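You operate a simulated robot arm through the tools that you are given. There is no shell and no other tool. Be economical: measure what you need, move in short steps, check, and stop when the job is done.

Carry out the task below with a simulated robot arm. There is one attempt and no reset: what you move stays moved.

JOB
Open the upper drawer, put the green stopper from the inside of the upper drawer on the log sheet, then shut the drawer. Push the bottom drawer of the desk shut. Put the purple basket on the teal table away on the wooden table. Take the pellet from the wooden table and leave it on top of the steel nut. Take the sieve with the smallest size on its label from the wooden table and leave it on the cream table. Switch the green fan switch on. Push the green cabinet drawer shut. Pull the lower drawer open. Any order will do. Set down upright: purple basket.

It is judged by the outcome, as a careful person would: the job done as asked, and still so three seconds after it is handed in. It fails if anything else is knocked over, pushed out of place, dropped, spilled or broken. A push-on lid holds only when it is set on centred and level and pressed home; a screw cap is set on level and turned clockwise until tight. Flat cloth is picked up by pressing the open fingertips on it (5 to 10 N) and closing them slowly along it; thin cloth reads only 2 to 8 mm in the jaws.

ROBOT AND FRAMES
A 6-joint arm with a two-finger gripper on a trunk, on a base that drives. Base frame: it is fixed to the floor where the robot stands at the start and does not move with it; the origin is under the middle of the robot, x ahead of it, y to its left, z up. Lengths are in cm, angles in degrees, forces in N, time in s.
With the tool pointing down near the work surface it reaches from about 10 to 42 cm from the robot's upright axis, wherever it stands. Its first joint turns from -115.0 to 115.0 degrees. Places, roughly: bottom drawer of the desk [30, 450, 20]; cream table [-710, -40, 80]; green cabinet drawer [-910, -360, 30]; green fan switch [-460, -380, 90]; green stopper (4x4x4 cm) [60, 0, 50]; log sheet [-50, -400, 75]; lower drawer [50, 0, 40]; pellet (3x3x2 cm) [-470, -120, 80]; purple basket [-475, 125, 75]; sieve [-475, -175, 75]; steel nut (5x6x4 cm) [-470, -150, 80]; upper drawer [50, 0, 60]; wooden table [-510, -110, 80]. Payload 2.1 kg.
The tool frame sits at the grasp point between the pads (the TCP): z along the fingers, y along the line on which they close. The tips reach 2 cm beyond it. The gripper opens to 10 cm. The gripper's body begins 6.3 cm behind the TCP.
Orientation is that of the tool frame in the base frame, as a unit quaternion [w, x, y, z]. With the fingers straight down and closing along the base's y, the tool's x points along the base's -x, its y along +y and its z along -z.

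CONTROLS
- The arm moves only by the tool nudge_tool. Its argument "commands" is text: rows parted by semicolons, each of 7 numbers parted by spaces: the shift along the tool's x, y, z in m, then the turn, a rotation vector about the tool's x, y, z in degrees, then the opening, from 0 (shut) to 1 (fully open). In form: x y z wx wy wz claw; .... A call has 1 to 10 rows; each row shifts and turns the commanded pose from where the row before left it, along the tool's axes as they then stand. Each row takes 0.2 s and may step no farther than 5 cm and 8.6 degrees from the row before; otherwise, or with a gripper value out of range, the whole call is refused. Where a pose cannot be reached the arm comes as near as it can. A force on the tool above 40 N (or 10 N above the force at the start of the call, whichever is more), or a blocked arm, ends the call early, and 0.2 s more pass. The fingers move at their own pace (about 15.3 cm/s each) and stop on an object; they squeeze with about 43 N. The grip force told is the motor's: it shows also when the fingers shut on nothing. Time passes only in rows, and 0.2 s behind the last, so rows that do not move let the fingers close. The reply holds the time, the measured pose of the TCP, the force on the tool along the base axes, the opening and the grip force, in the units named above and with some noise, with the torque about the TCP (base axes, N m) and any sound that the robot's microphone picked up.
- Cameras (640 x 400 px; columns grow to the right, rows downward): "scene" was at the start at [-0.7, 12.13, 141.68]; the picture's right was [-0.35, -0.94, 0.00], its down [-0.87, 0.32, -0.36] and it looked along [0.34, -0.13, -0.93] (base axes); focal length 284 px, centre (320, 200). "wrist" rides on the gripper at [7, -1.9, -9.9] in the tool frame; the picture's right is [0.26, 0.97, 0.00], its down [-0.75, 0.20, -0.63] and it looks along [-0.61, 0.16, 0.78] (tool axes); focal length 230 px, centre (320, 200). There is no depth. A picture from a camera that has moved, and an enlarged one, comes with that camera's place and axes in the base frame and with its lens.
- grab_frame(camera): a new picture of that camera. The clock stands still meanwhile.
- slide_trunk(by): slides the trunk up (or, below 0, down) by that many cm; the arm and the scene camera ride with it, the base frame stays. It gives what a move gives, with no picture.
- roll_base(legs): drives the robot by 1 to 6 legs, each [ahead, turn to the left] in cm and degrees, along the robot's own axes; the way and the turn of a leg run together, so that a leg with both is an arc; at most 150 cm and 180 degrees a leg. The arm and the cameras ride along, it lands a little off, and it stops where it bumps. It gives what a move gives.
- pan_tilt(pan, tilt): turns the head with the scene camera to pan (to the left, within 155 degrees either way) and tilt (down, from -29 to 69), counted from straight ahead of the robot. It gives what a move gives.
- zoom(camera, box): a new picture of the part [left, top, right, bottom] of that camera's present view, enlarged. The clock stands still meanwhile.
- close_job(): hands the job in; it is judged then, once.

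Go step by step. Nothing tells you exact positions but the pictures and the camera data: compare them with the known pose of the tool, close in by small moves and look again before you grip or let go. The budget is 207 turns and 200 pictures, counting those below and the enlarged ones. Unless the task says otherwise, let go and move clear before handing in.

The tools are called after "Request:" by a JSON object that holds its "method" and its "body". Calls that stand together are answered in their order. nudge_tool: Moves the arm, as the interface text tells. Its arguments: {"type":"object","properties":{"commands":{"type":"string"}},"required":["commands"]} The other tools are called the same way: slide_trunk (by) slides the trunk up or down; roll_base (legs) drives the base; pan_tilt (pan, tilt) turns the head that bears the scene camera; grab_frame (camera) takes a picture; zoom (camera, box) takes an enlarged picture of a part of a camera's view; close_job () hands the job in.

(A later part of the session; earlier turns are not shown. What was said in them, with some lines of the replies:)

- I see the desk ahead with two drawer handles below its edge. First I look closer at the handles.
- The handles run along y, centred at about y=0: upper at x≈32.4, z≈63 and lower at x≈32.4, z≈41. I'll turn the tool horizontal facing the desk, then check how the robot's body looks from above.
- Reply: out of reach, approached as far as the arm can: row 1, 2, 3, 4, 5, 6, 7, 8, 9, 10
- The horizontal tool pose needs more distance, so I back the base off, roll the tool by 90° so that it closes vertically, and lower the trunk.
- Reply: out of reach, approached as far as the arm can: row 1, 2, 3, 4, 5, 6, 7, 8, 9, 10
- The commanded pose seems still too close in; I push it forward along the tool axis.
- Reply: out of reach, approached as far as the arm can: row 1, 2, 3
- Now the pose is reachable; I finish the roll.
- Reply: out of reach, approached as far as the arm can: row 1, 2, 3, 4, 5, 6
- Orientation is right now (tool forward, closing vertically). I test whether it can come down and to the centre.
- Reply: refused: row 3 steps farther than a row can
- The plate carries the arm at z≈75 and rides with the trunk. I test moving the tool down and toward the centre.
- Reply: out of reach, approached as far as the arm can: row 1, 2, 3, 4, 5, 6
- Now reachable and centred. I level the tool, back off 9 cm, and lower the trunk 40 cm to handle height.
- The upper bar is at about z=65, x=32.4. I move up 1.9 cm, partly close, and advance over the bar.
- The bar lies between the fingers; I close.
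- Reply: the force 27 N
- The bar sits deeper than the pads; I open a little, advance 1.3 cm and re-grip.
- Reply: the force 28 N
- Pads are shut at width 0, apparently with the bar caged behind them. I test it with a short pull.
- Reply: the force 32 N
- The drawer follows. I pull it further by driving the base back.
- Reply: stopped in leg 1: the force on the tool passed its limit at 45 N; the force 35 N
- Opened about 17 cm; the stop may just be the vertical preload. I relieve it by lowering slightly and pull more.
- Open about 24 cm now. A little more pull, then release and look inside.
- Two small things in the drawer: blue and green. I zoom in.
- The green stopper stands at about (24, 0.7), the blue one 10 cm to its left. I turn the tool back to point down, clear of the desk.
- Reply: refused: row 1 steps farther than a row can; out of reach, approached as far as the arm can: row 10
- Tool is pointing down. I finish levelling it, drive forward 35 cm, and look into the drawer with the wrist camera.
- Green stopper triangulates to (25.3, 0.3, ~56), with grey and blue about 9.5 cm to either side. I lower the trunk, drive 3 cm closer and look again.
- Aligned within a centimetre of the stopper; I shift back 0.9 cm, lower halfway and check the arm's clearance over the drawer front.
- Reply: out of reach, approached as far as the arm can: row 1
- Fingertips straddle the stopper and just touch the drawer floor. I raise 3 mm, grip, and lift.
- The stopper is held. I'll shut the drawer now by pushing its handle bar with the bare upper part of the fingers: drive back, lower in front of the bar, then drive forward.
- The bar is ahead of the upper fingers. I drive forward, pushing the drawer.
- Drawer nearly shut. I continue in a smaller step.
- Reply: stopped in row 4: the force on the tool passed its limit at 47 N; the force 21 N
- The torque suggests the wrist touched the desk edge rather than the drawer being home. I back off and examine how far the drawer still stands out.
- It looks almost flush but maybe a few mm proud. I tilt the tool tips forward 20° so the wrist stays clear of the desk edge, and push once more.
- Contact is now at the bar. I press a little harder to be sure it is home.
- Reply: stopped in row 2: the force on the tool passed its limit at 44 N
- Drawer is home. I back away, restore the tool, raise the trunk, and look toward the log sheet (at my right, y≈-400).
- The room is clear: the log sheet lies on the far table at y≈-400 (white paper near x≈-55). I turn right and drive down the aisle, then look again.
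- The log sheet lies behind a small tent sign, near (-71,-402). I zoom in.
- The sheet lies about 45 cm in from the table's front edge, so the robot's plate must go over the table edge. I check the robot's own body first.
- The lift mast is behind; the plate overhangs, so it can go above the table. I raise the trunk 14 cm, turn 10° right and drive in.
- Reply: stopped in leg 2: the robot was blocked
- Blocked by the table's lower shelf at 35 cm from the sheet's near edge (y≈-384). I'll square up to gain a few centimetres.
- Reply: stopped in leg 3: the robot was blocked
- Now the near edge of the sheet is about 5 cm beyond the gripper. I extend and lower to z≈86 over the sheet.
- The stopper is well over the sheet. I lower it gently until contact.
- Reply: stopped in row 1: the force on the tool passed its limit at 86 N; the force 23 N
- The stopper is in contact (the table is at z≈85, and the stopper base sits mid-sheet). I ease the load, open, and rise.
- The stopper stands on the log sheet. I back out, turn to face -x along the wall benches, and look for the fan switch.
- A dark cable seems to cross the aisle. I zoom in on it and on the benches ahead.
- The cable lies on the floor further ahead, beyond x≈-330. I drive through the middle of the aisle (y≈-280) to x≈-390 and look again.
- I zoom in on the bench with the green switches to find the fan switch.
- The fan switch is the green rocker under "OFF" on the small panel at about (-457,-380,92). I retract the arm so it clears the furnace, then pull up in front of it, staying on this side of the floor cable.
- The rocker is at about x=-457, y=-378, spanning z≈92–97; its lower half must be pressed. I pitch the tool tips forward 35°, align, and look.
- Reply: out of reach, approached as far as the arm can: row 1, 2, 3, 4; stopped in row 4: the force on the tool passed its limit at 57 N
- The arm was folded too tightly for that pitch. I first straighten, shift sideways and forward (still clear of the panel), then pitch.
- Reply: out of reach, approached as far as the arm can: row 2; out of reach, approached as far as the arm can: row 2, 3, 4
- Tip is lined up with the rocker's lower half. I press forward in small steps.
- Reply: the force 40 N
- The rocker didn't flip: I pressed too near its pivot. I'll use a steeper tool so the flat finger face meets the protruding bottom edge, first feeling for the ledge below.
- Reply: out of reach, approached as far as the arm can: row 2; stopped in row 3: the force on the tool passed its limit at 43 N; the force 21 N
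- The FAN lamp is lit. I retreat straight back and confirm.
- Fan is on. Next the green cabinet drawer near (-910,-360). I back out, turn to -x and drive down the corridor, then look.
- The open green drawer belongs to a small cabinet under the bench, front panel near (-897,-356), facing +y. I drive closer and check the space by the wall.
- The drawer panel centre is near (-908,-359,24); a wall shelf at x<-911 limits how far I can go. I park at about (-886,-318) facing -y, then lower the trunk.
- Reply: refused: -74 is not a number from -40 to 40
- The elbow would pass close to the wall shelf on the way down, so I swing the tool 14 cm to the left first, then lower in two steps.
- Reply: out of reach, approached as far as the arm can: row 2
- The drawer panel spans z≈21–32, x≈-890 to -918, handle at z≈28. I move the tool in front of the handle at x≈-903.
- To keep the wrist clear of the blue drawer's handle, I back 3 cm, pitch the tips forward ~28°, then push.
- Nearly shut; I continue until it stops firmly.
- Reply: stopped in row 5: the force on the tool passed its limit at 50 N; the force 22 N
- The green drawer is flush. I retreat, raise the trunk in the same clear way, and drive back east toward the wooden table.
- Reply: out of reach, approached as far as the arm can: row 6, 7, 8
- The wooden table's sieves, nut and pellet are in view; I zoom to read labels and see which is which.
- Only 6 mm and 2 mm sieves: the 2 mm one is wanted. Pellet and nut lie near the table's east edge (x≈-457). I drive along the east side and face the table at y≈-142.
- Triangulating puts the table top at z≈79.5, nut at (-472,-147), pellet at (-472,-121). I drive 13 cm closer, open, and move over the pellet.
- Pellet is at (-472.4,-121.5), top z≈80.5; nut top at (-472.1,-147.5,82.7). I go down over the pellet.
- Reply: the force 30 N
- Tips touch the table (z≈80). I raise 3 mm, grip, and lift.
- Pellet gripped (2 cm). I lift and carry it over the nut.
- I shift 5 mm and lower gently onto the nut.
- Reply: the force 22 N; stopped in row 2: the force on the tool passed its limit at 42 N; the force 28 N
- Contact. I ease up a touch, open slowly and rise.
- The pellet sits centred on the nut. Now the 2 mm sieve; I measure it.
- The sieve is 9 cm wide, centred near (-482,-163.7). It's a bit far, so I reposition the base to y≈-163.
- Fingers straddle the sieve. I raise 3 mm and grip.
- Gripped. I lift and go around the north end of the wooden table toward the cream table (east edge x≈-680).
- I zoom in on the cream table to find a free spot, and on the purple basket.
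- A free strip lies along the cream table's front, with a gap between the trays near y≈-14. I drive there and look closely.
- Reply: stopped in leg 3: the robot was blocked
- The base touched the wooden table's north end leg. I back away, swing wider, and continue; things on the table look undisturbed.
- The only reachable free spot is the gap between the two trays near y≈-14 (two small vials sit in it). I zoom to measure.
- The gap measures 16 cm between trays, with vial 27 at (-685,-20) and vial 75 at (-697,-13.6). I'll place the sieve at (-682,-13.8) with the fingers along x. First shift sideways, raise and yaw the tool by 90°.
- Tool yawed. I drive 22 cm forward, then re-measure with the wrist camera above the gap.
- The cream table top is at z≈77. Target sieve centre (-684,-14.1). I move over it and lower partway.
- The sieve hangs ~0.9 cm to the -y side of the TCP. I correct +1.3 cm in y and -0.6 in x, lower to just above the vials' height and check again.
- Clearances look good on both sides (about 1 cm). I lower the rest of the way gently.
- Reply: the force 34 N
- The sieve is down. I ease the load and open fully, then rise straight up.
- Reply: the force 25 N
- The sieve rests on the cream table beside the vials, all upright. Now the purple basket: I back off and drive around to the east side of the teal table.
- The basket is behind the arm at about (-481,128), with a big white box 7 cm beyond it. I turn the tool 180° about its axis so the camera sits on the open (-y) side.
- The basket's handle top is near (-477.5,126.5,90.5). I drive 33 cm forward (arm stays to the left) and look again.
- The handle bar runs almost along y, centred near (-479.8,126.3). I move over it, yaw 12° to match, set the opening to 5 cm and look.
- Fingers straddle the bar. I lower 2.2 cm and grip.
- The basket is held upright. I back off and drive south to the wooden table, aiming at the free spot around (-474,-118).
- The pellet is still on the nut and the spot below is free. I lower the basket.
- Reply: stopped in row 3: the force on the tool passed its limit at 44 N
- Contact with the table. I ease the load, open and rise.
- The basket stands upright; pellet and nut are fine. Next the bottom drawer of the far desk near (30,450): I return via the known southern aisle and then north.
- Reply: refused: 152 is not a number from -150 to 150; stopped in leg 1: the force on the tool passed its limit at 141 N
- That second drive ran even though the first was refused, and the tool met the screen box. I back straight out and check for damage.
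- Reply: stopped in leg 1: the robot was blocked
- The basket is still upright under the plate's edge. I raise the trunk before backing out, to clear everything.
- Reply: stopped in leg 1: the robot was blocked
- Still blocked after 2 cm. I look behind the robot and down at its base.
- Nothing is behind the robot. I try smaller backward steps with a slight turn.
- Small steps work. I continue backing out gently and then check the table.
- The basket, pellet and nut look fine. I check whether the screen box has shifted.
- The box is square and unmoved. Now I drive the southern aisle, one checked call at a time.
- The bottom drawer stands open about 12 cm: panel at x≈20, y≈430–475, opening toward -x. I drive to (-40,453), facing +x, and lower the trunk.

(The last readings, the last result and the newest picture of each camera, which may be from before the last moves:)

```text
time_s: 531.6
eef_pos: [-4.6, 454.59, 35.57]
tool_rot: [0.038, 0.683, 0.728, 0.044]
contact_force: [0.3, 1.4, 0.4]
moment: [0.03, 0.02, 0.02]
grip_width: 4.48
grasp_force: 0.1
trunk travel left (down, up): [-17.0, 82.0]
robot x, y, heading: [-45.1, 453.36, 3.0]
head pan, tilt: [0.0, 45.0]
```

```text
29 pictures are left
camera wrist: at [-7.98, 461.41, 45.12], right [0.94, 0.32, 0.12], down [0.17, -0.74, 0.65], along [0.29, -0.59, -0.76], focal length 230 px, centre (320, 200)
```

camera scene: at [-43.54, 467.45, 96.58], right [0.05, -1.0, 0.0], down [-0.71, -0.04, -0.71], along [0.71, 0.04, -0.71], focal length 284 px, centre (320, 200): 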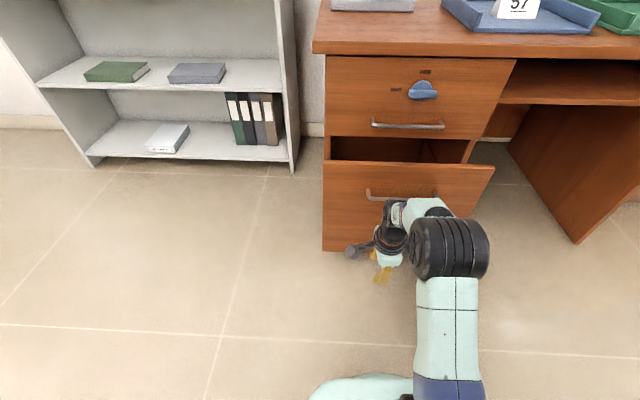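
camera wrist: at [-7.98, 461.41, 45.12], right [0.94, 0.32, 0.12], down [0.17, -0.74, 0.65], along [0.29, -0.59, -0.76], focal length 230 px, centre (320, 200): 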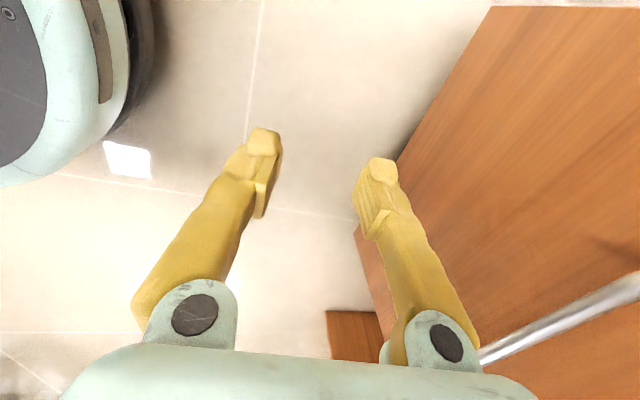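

The panel is straight ahead. I close the fingers, pitch the tips forward, lower to z≈30 (below the handle), and drive up to it.

Request:
{"method": "nudge_tool", "body": {"commands": "0 0 0 -7.5 0 0 0; 0 0 0 -7.5 0 0 0; 0 0 0 -7 0 0 0; 0 0 0 0 0 0 0"}}

Request:
{"method": "slide_trunk", "body": {"by": -6}}

Request:
{"method": "roll_base", "body": {"legs": [[0, -3], [18, 0]]}}

Request:
{"method": "grab_frame", "body": {"camera": "scene"}}

```text
time_s: 532.6
eef_pos: [-4.66, 454.3, 35.41]
tool_rot: [0.164, 0.67, 0.706, 0.16]
contact_force: [0.3, 1.3, 0.1]
moment: [0.0, -0.01, 0.03]
grip_width: 0.03
grasp_force: 29.8
out of reach, approached as far as the arm can: row 3
trunk travel left (down, up): [-17.0, 82.0]
robot x, y, heading: [-45.06, 452.93, 2.7]
head pan, tilt: [0.0, 45.0]
```

```text
time_s: 533.6
eef_pos: [-4.6, 454.21, 29.44]
tool_rot: [0.162, 0.669, 0.707, 0.16]
contact_force: [0.7, -0.1, -0.5]
moment: [-0.02, -0.01, 0.01]
grip_width: 0.02
grasp_force: 29.8
trunk travel left (down, up): [-11.0, 88.0]
robot x, y, heading: [-44.95, 453.36, 2.9]
head pan, tilt: [0.0, 45.0]
```

```text
time_s: 535.5
eef_pos: [13.17, 451.79, 29.41]
tool_rot: [0.167, 0.689, 0.688, 0.154]
contact_force: [-0.9, 0.0, 0.1]
moment: [0.0, -0.03, -0.03]
grip_width: 0.01
grasp_force: 29.2
trunk travel left (down, up): [-11.0, 88.0]
robot x, y, heading: [-27.17, 453.18, -0.1]
head pan, tilt: [0.0, 45.0]
```

```text
28 pictures are left
camera scene: at [-24.99, 467.33, 90.57], right [0.0, -1.0, 0.0], down [-0.71, 0.0, -0.71], along [0.71, 0.0, -0.71], focal length 284 px, centre (320, 200)
```

scene: 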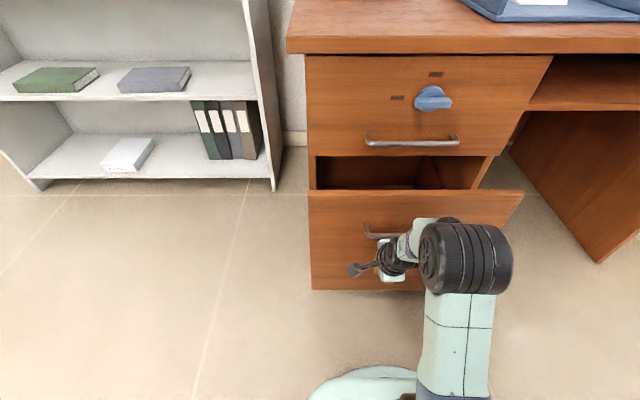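

Request:
{"method": "roll_base", "body": {"legs": [[12, 0]]}}

Request:
{"method": "grab_frame", "body": {"camera": "scene"}}

```text
time_s: 536.7
eef_pos: [24.95, 451.81, 29.37]
tool_rot: [0.167, 0.689, 0.688, 0.156]
contact_force: [0.4, 0.4, 0.1]
moment: [0.0, -0.02, -0.02]
grip_width: 0.0
grasp_force: 29.4
trunk travel left (down, up): [-11.0, 88.0]
robot x, y, heading: [-15.29, 453.56, -0.3]
head pan, tilt: [0.0, 45.0]
```

```text
27 pictures are left
camera scene: at [-13.19, 467.29, 90.57], right [0.0, -1.0, 0.0], down [-0.71, 0.0, -0.71], along [0.71, 0.0, -0.71], focal length 284 px, centre (320, 200)
```

scene: 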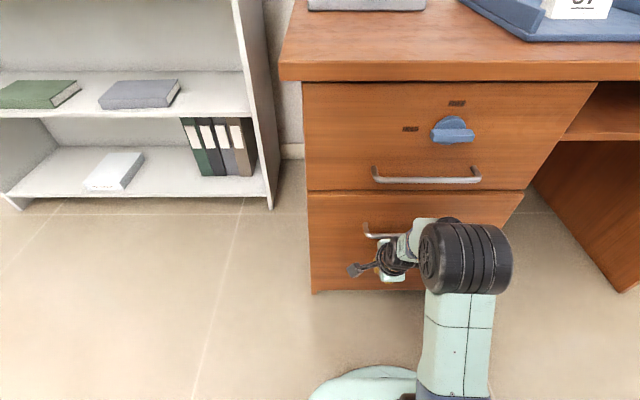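

Nearly shut. I push the remaining bit with the arm until it stops firmly.

Request:
{"method": "nudge_tool", "body": {"commands": "0 0.009 0.005 0 0 0 0; 0 0.009 0.005 0 0 0 0; 0 0.0045 0.0025 0 0 0 0; 0 0.0045 0.0025 0 0 0 0; 0 0.0045 0.0025 0 0 0 0; 0 0.0045 0.0025 0 0 0 0; 0 0.0045 0.0025 0 0 0 0; 0 0.0045 0.0025 0 0 0 0; 0 0.0045 0.0025 0 0 0 0; 0 0.0045 0.0025 0 0 0 0"}}

Request:
{"method": "grab_frame", "body": {"camera": "scene"}}

```text
time_s: 537.3
eef_pos: [26.28, 451.76, 28.98]
tool_rot: [0.159, 0.692, 0.689, 0.148]
contact_force: [-3.3, 0.4, -2.4]
moment: [-0.08, -0.37, 0.11]
grip_width: 0.02
grasp_force: 29.9
trunk travel left (down, up): [-11.0, 88.0]
robot x, y, heading: [-15.63, 453.48, -0.3]
head pan, tilt: [0.0, 45.0]
stopped in row 3: the force on the tool passed its limit at 57 N (the readings are from after the stop); the commanded pose is now the measured one
```

```text
26 pictures are left
camera scene: at [-13.23, 467.29, 90.56], right [0.0, -1.0, 0.0], down [-0.71, 0.0, -0.71], along [0.71, 0.0, -0.71], focal length 284 px, centre (320, 200)
```

scene: 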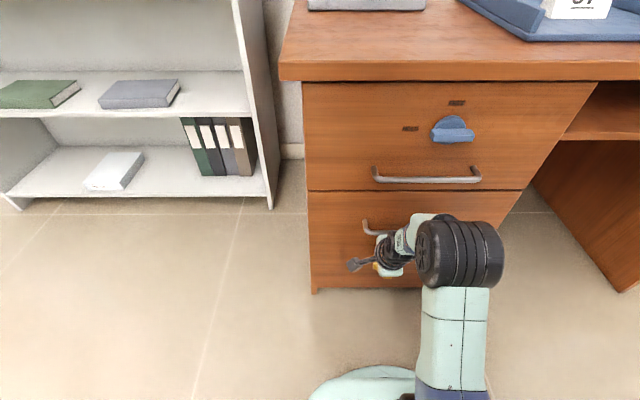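

Request:
{"method": "nudge_tool", "body": {"commands": "0 0.0045 0.0025 0 0 0 0; 0 0.0045 0.0025 0 0 0 0; 0 0.0045 0.0025 0 0 0 0"}}

Request:
{"method": "zoom", "body": {"camera": "scene", "box": [290, 150, 540, 300]}}

```text
time_s: 537.7
eef_pos: [26.03, 451.88, 28.83]
tool_rot: [0.155, 0.692, 0.69, 0.145]
contact_force: [-3.3, -0.2, -2.1]
moment: [-0.05, -0.43, 0.08]
grip_width: 0.02
grasp_force: 29.6
trunk travel left (down, up): [-11.0, 88.0]
robot x, y, heading: [-15.75, 453.22, -0.2]
head pan, tilt: [0.0, 45.0]
stopped in row 1: the force on the tool passed its limit at 49 N (the readings are from after the stop); the commanded pose is now the measured one
```

```text
2.56 times, centred on (415, 225) of scene
camera zoom: at [-13.28, 467.29, 90.56], right [0.0, -1.0, 0.0], down [-0.71, 0.0, -0.71], along [0.71, 0.0, -0.71], focal length 728 px, centre (77, 136)
```

zoom: 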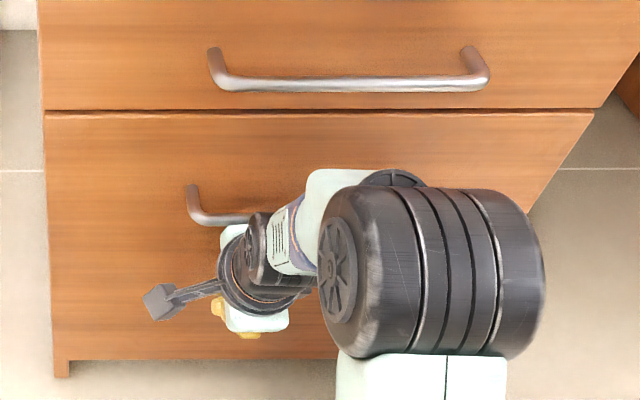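

The bottom drawer is shut. I retreat and rotate the tool to horizontal (closing vertically) for the lower drawer handle of the first desk.

Request:
{"method": "nudge_tool", "body": {"commands": "0 -0.03 -0.01 0 0 0 0; 0 -0.03 -0.01 0 0 0 0"}}

Request:
{"method": "roll_base", "body": {"legs": [[-45, 0]]}}

Request:
{"method": "nudge_tool", "body": {"commands": "0 0.02 -0.02 -8 0 0 0.6; 0 0.02 -0.02 -8 0 0 0.6; 0 0 -0.02 -8 0 0 0.6; 0 0 0 -8 0 0 0.6; 0 0.02 0 -8 0 0 0.6; 0 0.02 0 -8 0 0 0.6; 0 0.02 0 -8 0 0 0.6; 0 0.02 0 -8 0 0 0.6; 0 0 0.02 0 0 0 0.6; 0 0 0.02 0 0 0 0.6"}}

```text
time_s: 538.3
eef_pos: [19.7, 451.81, 27.97]
tool_rot: [0.157, 0.693, 0.689, 0.146]
contact_force: [0.4, -0.1, -0.3]
moment: [0.0, -0.01, 0.01]
grip_width: 0.0
grasp_force: 29.7
trunk travel left (down, up): [-11.0, 88.0]
robot x, y, heading: [-15.66, 453.01, -0.3]
head pan, tilt: [0.0, 45.0]
```

```text
time_s: 541.0
eef_pos: [-23.95, 451.87, 28.0]
tool_rot: [0.157, 0.694, 0.688, 0.145]
contact_force: [-0.7, -0.1, -0.1]
moment: [-0.04, 0.01, 0.0]
grip_width: 0.01
grasp_force: 29.0
trunk travel left (down, up): [-11.0, 88.0]
robot x, y, heading: [-59.09, 453.49, -0.4]
head pan, tilt: [0.0, 45.0]
```

```text
time_s: 543.2
eef_pos: [-9.73, 451.41, 43.01]
tool_rot: [0.5, 0.506, 0.506, 0.487]
contact_force: [-0.4, 0.6, 0.3]
moment: [-0.01, -0.02, 0.01]
grip_width: 6.02
grasp_force: 0.1
out of reach, approached as far as the arm can: row 2, 3, 4, 5
trunk travel left (down, up): [-11.0, 88.0]
robot x, y, heading: [-59.04, 453.83, -0.6]
head pan, tilt: [0.0, 45.0]
```

The tool is now horizontal at z=43, just the handle's height. I raise the trunk for the trip and drive back to the first desk.

Request:
{"method": "slide_trunk", "body": {"by": 35}}

Request:
{"method": "roll_base", "body": {"legs": [[0, -89.4], [150, 0], [150, 0], [150, 0], [0, 90]]}}

Request:
{"method": "pan_tilt", "body": {"pan": 0, "tilt": 40}}

Request:
{"method": "grab_frame", "body": {"camera": "scene"}}

```text
time_s: 546.6
eef_pos: [-9.84, 451.32, 78.16]
tool_rot: [0.501, 0.505, 0.506, 0.488]
contact_force: [0.9, 0.7, -0.1]
moment: [-0.03, -0.02, 0.0]
grip_width: 6.0
grasp_force: 0.1
trunk travel left (down, up): [-46.0, 53.0]
robot x, y, heading: [-59.36, 453.7, -0.5]
head pan, tilt: [0.0, 45.0]
```

```text
time_s: 575.5
eef_pos: [-2.8, 6.37, 78.19]
tool_rot: [0.498, 0.503, 0.508, 0.49]
contact_force: [0.2, 0.6, 0.9]
moment: [0.06, -0.01, 0.0]
grip_width: 6.0
grasp_force: 0.1
trunk travel left (down, up): [-46.0, 53.0]
robot x, y, heading: [-51.99, 8.22, 0.1]
head pan, tilt: [0.0, 45.0]
```

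```text
time_s: 576.1
eef_pos: [-2.81, 6.38, 78.11]
tool_rot: [0.498, 0.503, 0.509, 0.489]
contact_force: [0.0, -0.1, 0.1]
moment: [-0.01, 0.04, 0.02]
grip_width: 5.99
grasp_force: 0.1
trunk travel left (down, up): [-46.0, 53.0]
robot x, y, heading: [-52.21, 8.15, -0.1]
head pan, tilt: [0.0, 40.0]
```

```text
24 pictures are left
camera scene: at [-49.63, 22.1, 126.29], right [0.0, -1.0, 0.0], down [-0.64, 0.0, -0.77], along [0.77, 0.0, -0.64], focal length 284 px, centre (320, 200)
```

scene: 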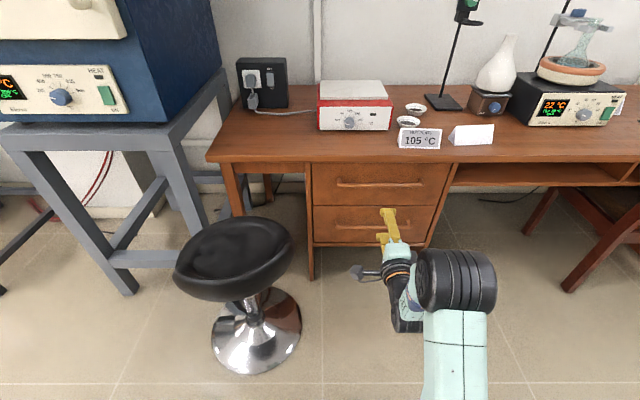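

The upper drawer is shut. I lower to the lower handle's height, centre the tool, and drive nearer.

Request:
{"method": "nudge_tool", "body": {"commands": "-0.03 0 0 0 0 0 0.6; -0.03 0 0 0 0 0 0.6; 0 0 0 0 0 0 0.6"}}

Request:
{"method": "slide_trunk", "body": {"by": -35}}

Request:
{"method": "roll_base", "body": {"legs": [[24, 0]]}}

Request:
{"method": "grab_frame", "body": {"camera": "wrist"}}

Request:
{"method": "grab_frame", "body": {"camera": "scene"}}

```text
time_s: 576.9
eef_pos: [-2.77, 0.45, 78.37]
tool_rot: [0.497, 0.504, 0.509, 0.49]
contact_force: [-1.0, 0.3, 0.0]
moment: [0.03, 0.02, -0.05]
grip_width: 5.99
grasp_force: 0.1
trunk travel left (down, up): [-46.0, 53.0]
robot x, y, heading: [-52.12, 7.77, 0.1]
head pan, tilt: [0.0, 40.0]
```

```text
time_s: 580.3
eef_pos: [-2.86, 0.39, 43.36]
tool_rot: [0.498, 0.504, 0.509, 0.489]
contact_force: [0.8, -0.4, -0.2]
moment: [-0.02, -0.01, 0.01]
grip_width: 5.99
grasp_force: 0.1
trunk travel left (down, up): [-11.0, 88.0]
robot x, y, heading: [-52.3, 8.22, -0.2]
head pan, tilt: [0.0, 40.0]
```

```text
time_s: 582.1
eef_pos: [21.61, 0.45, 43.42]
tool_rot: [0.498, 0.504, 0.509, 0.489]
contact_force: [0.8, 0.5, -0.1]
moment: [-0.02, 0.0, -0.03]
grip_width: 5.96
grasp_force: 0.1
trunk travel left (down, up): [-11.0, 88.0]
robot x, y, heading: [-27.75, 7.76, -0.3]
head pan, tilt: [0.0, 40.0]
```

```text
23 pictures are left
camera wrist: at [11.78, 7.39, 41.58], right [0.02, 0.27, 0.96], down [-0.63, -0.75, 0.23], along [0.78, -0.61, 0.15], focal length 230 px, centre (320, 200)
```

wrist: 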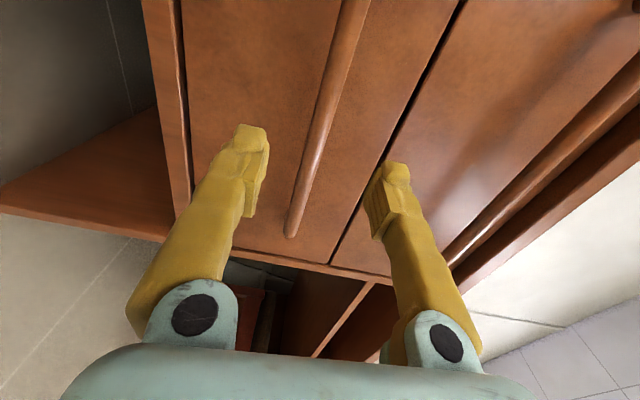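

```text
22 pictures are left
camera scene: at [-25.2, 22.07, 91.3], right [0.0, -1.0, 0.0], down [-0.64, 0.0, -0.77], along [0.77, 0.0, -0.64], focal length 284 px, centre (320, 200)
```

scene: 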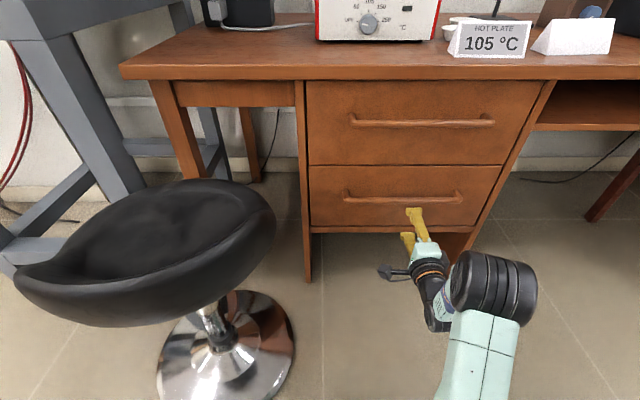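

The bar lies between the fingers. I advance 12.3 cm over it and close, as with the upper drawer.

Request:
{"method": "nudge_tool", "body": {"commands": "0 0.003 0.03 0 0 0 0.6; 0 0 0.03 0 0 0 0.6; 0 0 0.03 0 0 0 0.6; 0 0 0.02 0 0 0 0.6; 0 0 0.012 0 0 0 0.6; 0 0 0 0 0 0 0; 0 0 0 0 0 0 0; 0 0 0 0 0 0 0"}}

Request:
{"method": "grab_frame", "body": {"camera": "wrist"}}

```text
time_s: 583.4
eef_pos: [33.6, 0.27, 43.1]
tool_rot: [0.496, 0.505, 0.509, 0.488]
contact_force: [-0.1, -0.5, -0.6]
moment: [0.01, -0.02, -0.03]
grip_width: 0.15
grasp_force: 0.4
trunk travel left (down, up): [-11.0, 88.0]
robot x, y, heading: [-27.64, 7.27, -0.2]
head pan, tilt: [0.0, 40.0]
stopped in row 6: the force on the tool passed its limit at 48 N (the readings are from after the stop); the commanded pose is now the measured one
```

```text
21 pictures are left
camera wrist: at [23.74, 7.27, 41.4], right [0.03, 0.27, 0.96], down [-0.63, -0.75, 0.23], along [0.78, -0.61, 0.15], focal length 230 px, centre (320, 200)
```

wrist: 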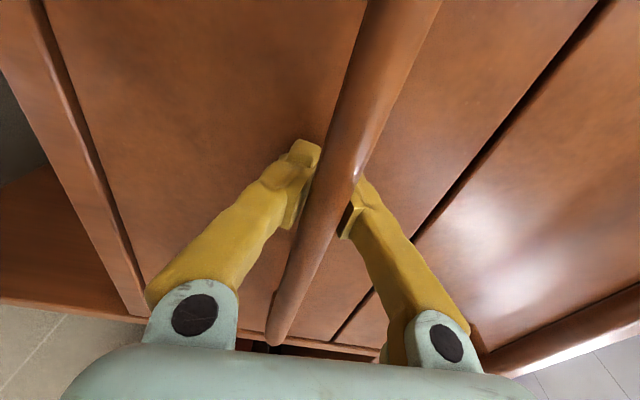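

The bar is caged as before. I close fully and pull.

Request:
{"method": "nudge_tool", "body": {"commands": "0 0 0 0 0 0 0; 0 0 -0.01 0 0 0 0; 0 0 -0.01 0 0 0 0; 0 0 -0.01 0 0 0 0"}}

Request:
{"method": "roll_base", "body": {"legs": [[-10, 0]]}}

Request:
{"method": "grab_frame", "body": {"camera": "scene"}}

```text
time_s: 584.4
eef_pos: [30.61, 0.31, 43.2]
tool_rot: [0.496, 0.505, 0.51, 0.489]
contact_force: [0.8, 2.2, -5.1]
moment: [0.05, -0.05, -0.06]
grip_width: 0.01
grasp_force: 29.5
trunk travel left (down, up): [-11.0, 88.0]
robot x, y, heading: [-28.16, 7.88, -0.1]
head pan, tilt: [0.0, 40.0]
```

```text
time_s: 585.5
eef_pos: [20.76, 0.2, 43.21]
tool_rot: [0.496, 0.505, 0.51, 0.489]
contact_force: [-1.0, 0.3, -5.8]
moment: [0.06, -0.11, 0.02]
grip_width: 0.0
grasp_force: 29.7
trunk travel left (down, up): [-11.0, 88.0]
robot x, y, heading: [-37.79, 7.79, -0.1]
head pan, tilt: [0.0, 40.0]
```

```text
20 pictures are left
camera scene: at [-34.95, 22.07, 91.3], right [0.0, -1.0, 0.0], down [-0.64, 0.0, -0.77], along [0.77, 0.0, -0.64], focal length 284 px, centre (320, 200)
```

scene: 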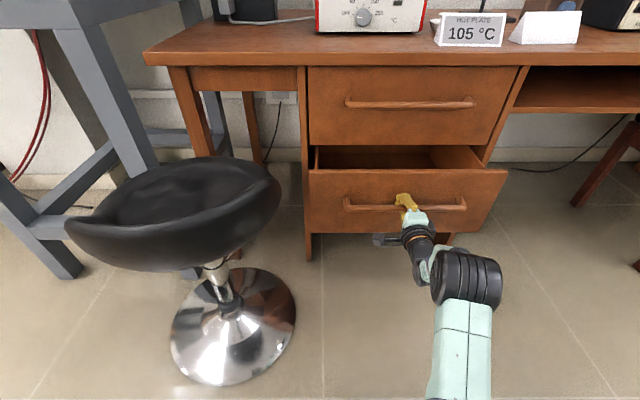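

It opens. I pull 15 cm more.

Request:
{"method": "roll_base", "body": {"legs": [[-15, 0]]}}

Request:
{"method": "grab_frame", "body": {"camera": "scene"}}

```text
time_s: 586.9
eef_pos: [5.85, 0.16, 43.21]
tool_rot: [0.497, 0.507, 0.509, 0.488]
contact_force: [-1.3, 0.2, -6.8]
moment: [0.06, -0.14, 0.0]
grip_width: 0.01
grasp_force: 29.2
trunk travel left (down, up): [-11.0, 88.0]
robot x, y, heading: [-52.87, 8.07, -0.2]
head pan, tilt: [0.0, 40.0]
```

```text
19 pictures are left
camera scene: at [-49.83, 22.11, 91.3], right [0.0, -1.0, 0.0], down [-0.64, 0.0, -0.77], along [0.77, 0.0, -0.64], focal length 284 px, centre (320, 200)
```

scene: 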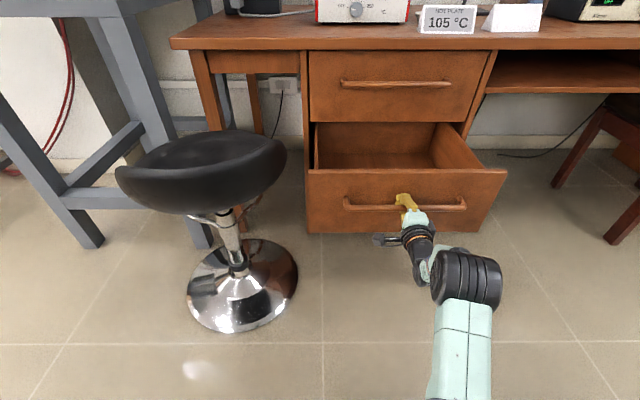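

The lower drawer is well open. I release the handle and back away.

Request:
{"method": "nudge_tool", "body": {"commands": "0 0 0 0 0 0 0.6; 0 0 0 0 0 0 0.6; 0 0 0 0 0 0 0.6; 0 0 -0.03 0 0 0 0.6; 0 0 -0.03 0 0 0 0.6; 0 0 -0.03 0 0 0 0.6"}}

Request:
{"method": "roll_base", "body": {"legs": [[-15, 0]]}}

Request:
{"method": "grab_frame", "body": {"camera": "scene"}}

```text
time_s: 588.3
eef_pos: [-3.22, 0.01, 43.47]
tool_rot: [0.498, 0.506, 0.51, 0.487]
contact_force: [-1.3, 0.8, -0.9]
moment: [0.0, 0.0, -0.02]
grip_width: 6.01
grasp_force: 0.1
trunk travel left (down, up): [-11.0, 88.0]
robot x, y, heading: [-52.75, 8.15, -0.2]
head pan, tilt: [0.0, 40.0]
```

```text
time_s: 589.6
eef_pos: [-18.04, 0.15, 43.35]
tool_rot: [0.498, 0.506, 0.509, 0.488]
contact_force: [-0.5, -0.6, -0.1]
moment: [0.0, -0.01, 0.01]
grip_width: 5.96
grasp_force: 0.1
trunk travel left (down, up): [-11.0, 88.0]
robot x, y, heading: [-67.33, 7.89, -0.4]
head pan, tilt: [0.0, 40.0]
```

```text
18 pictures are left
camera scene: at [-64.77, 22.18, 91.3], right [-0.01, -1.0, 0.0], down [-0.64, 0.0, -0.77], along [0.77, 0.0, -0.64], focal length 284 px, centre (320, 200)
```

scene: 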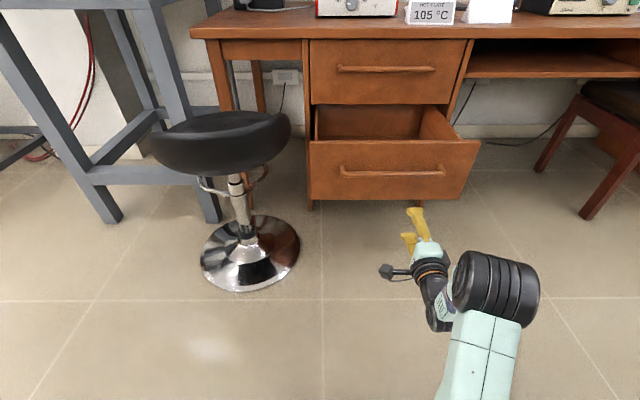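

The lower drawer is open and the upper one shut, and the gripper is clear of everything, so I hand the job in.

Request:
{"method": "close_job", "body": {}}

```text
The job is handed in.
```

I handed the job in with all eight tasks done, but the run was not entirely clean:

- **Collisions:** one drive command ran after the one before it had been refused, and the tool hit the tan screen box on the wooden table hard (141 N). The base also bumped the wooden table and the log-sheet table. Afterwards the screen box looked square and I could see no damage. The basket was still upright and the pellet was still on the nut.
- **Sieve:** the 2 mm sieve is on the cream table but overhangs the front edge by about 1.5 cm. It sits close to vial 27, and there was no other free spot I could reach.
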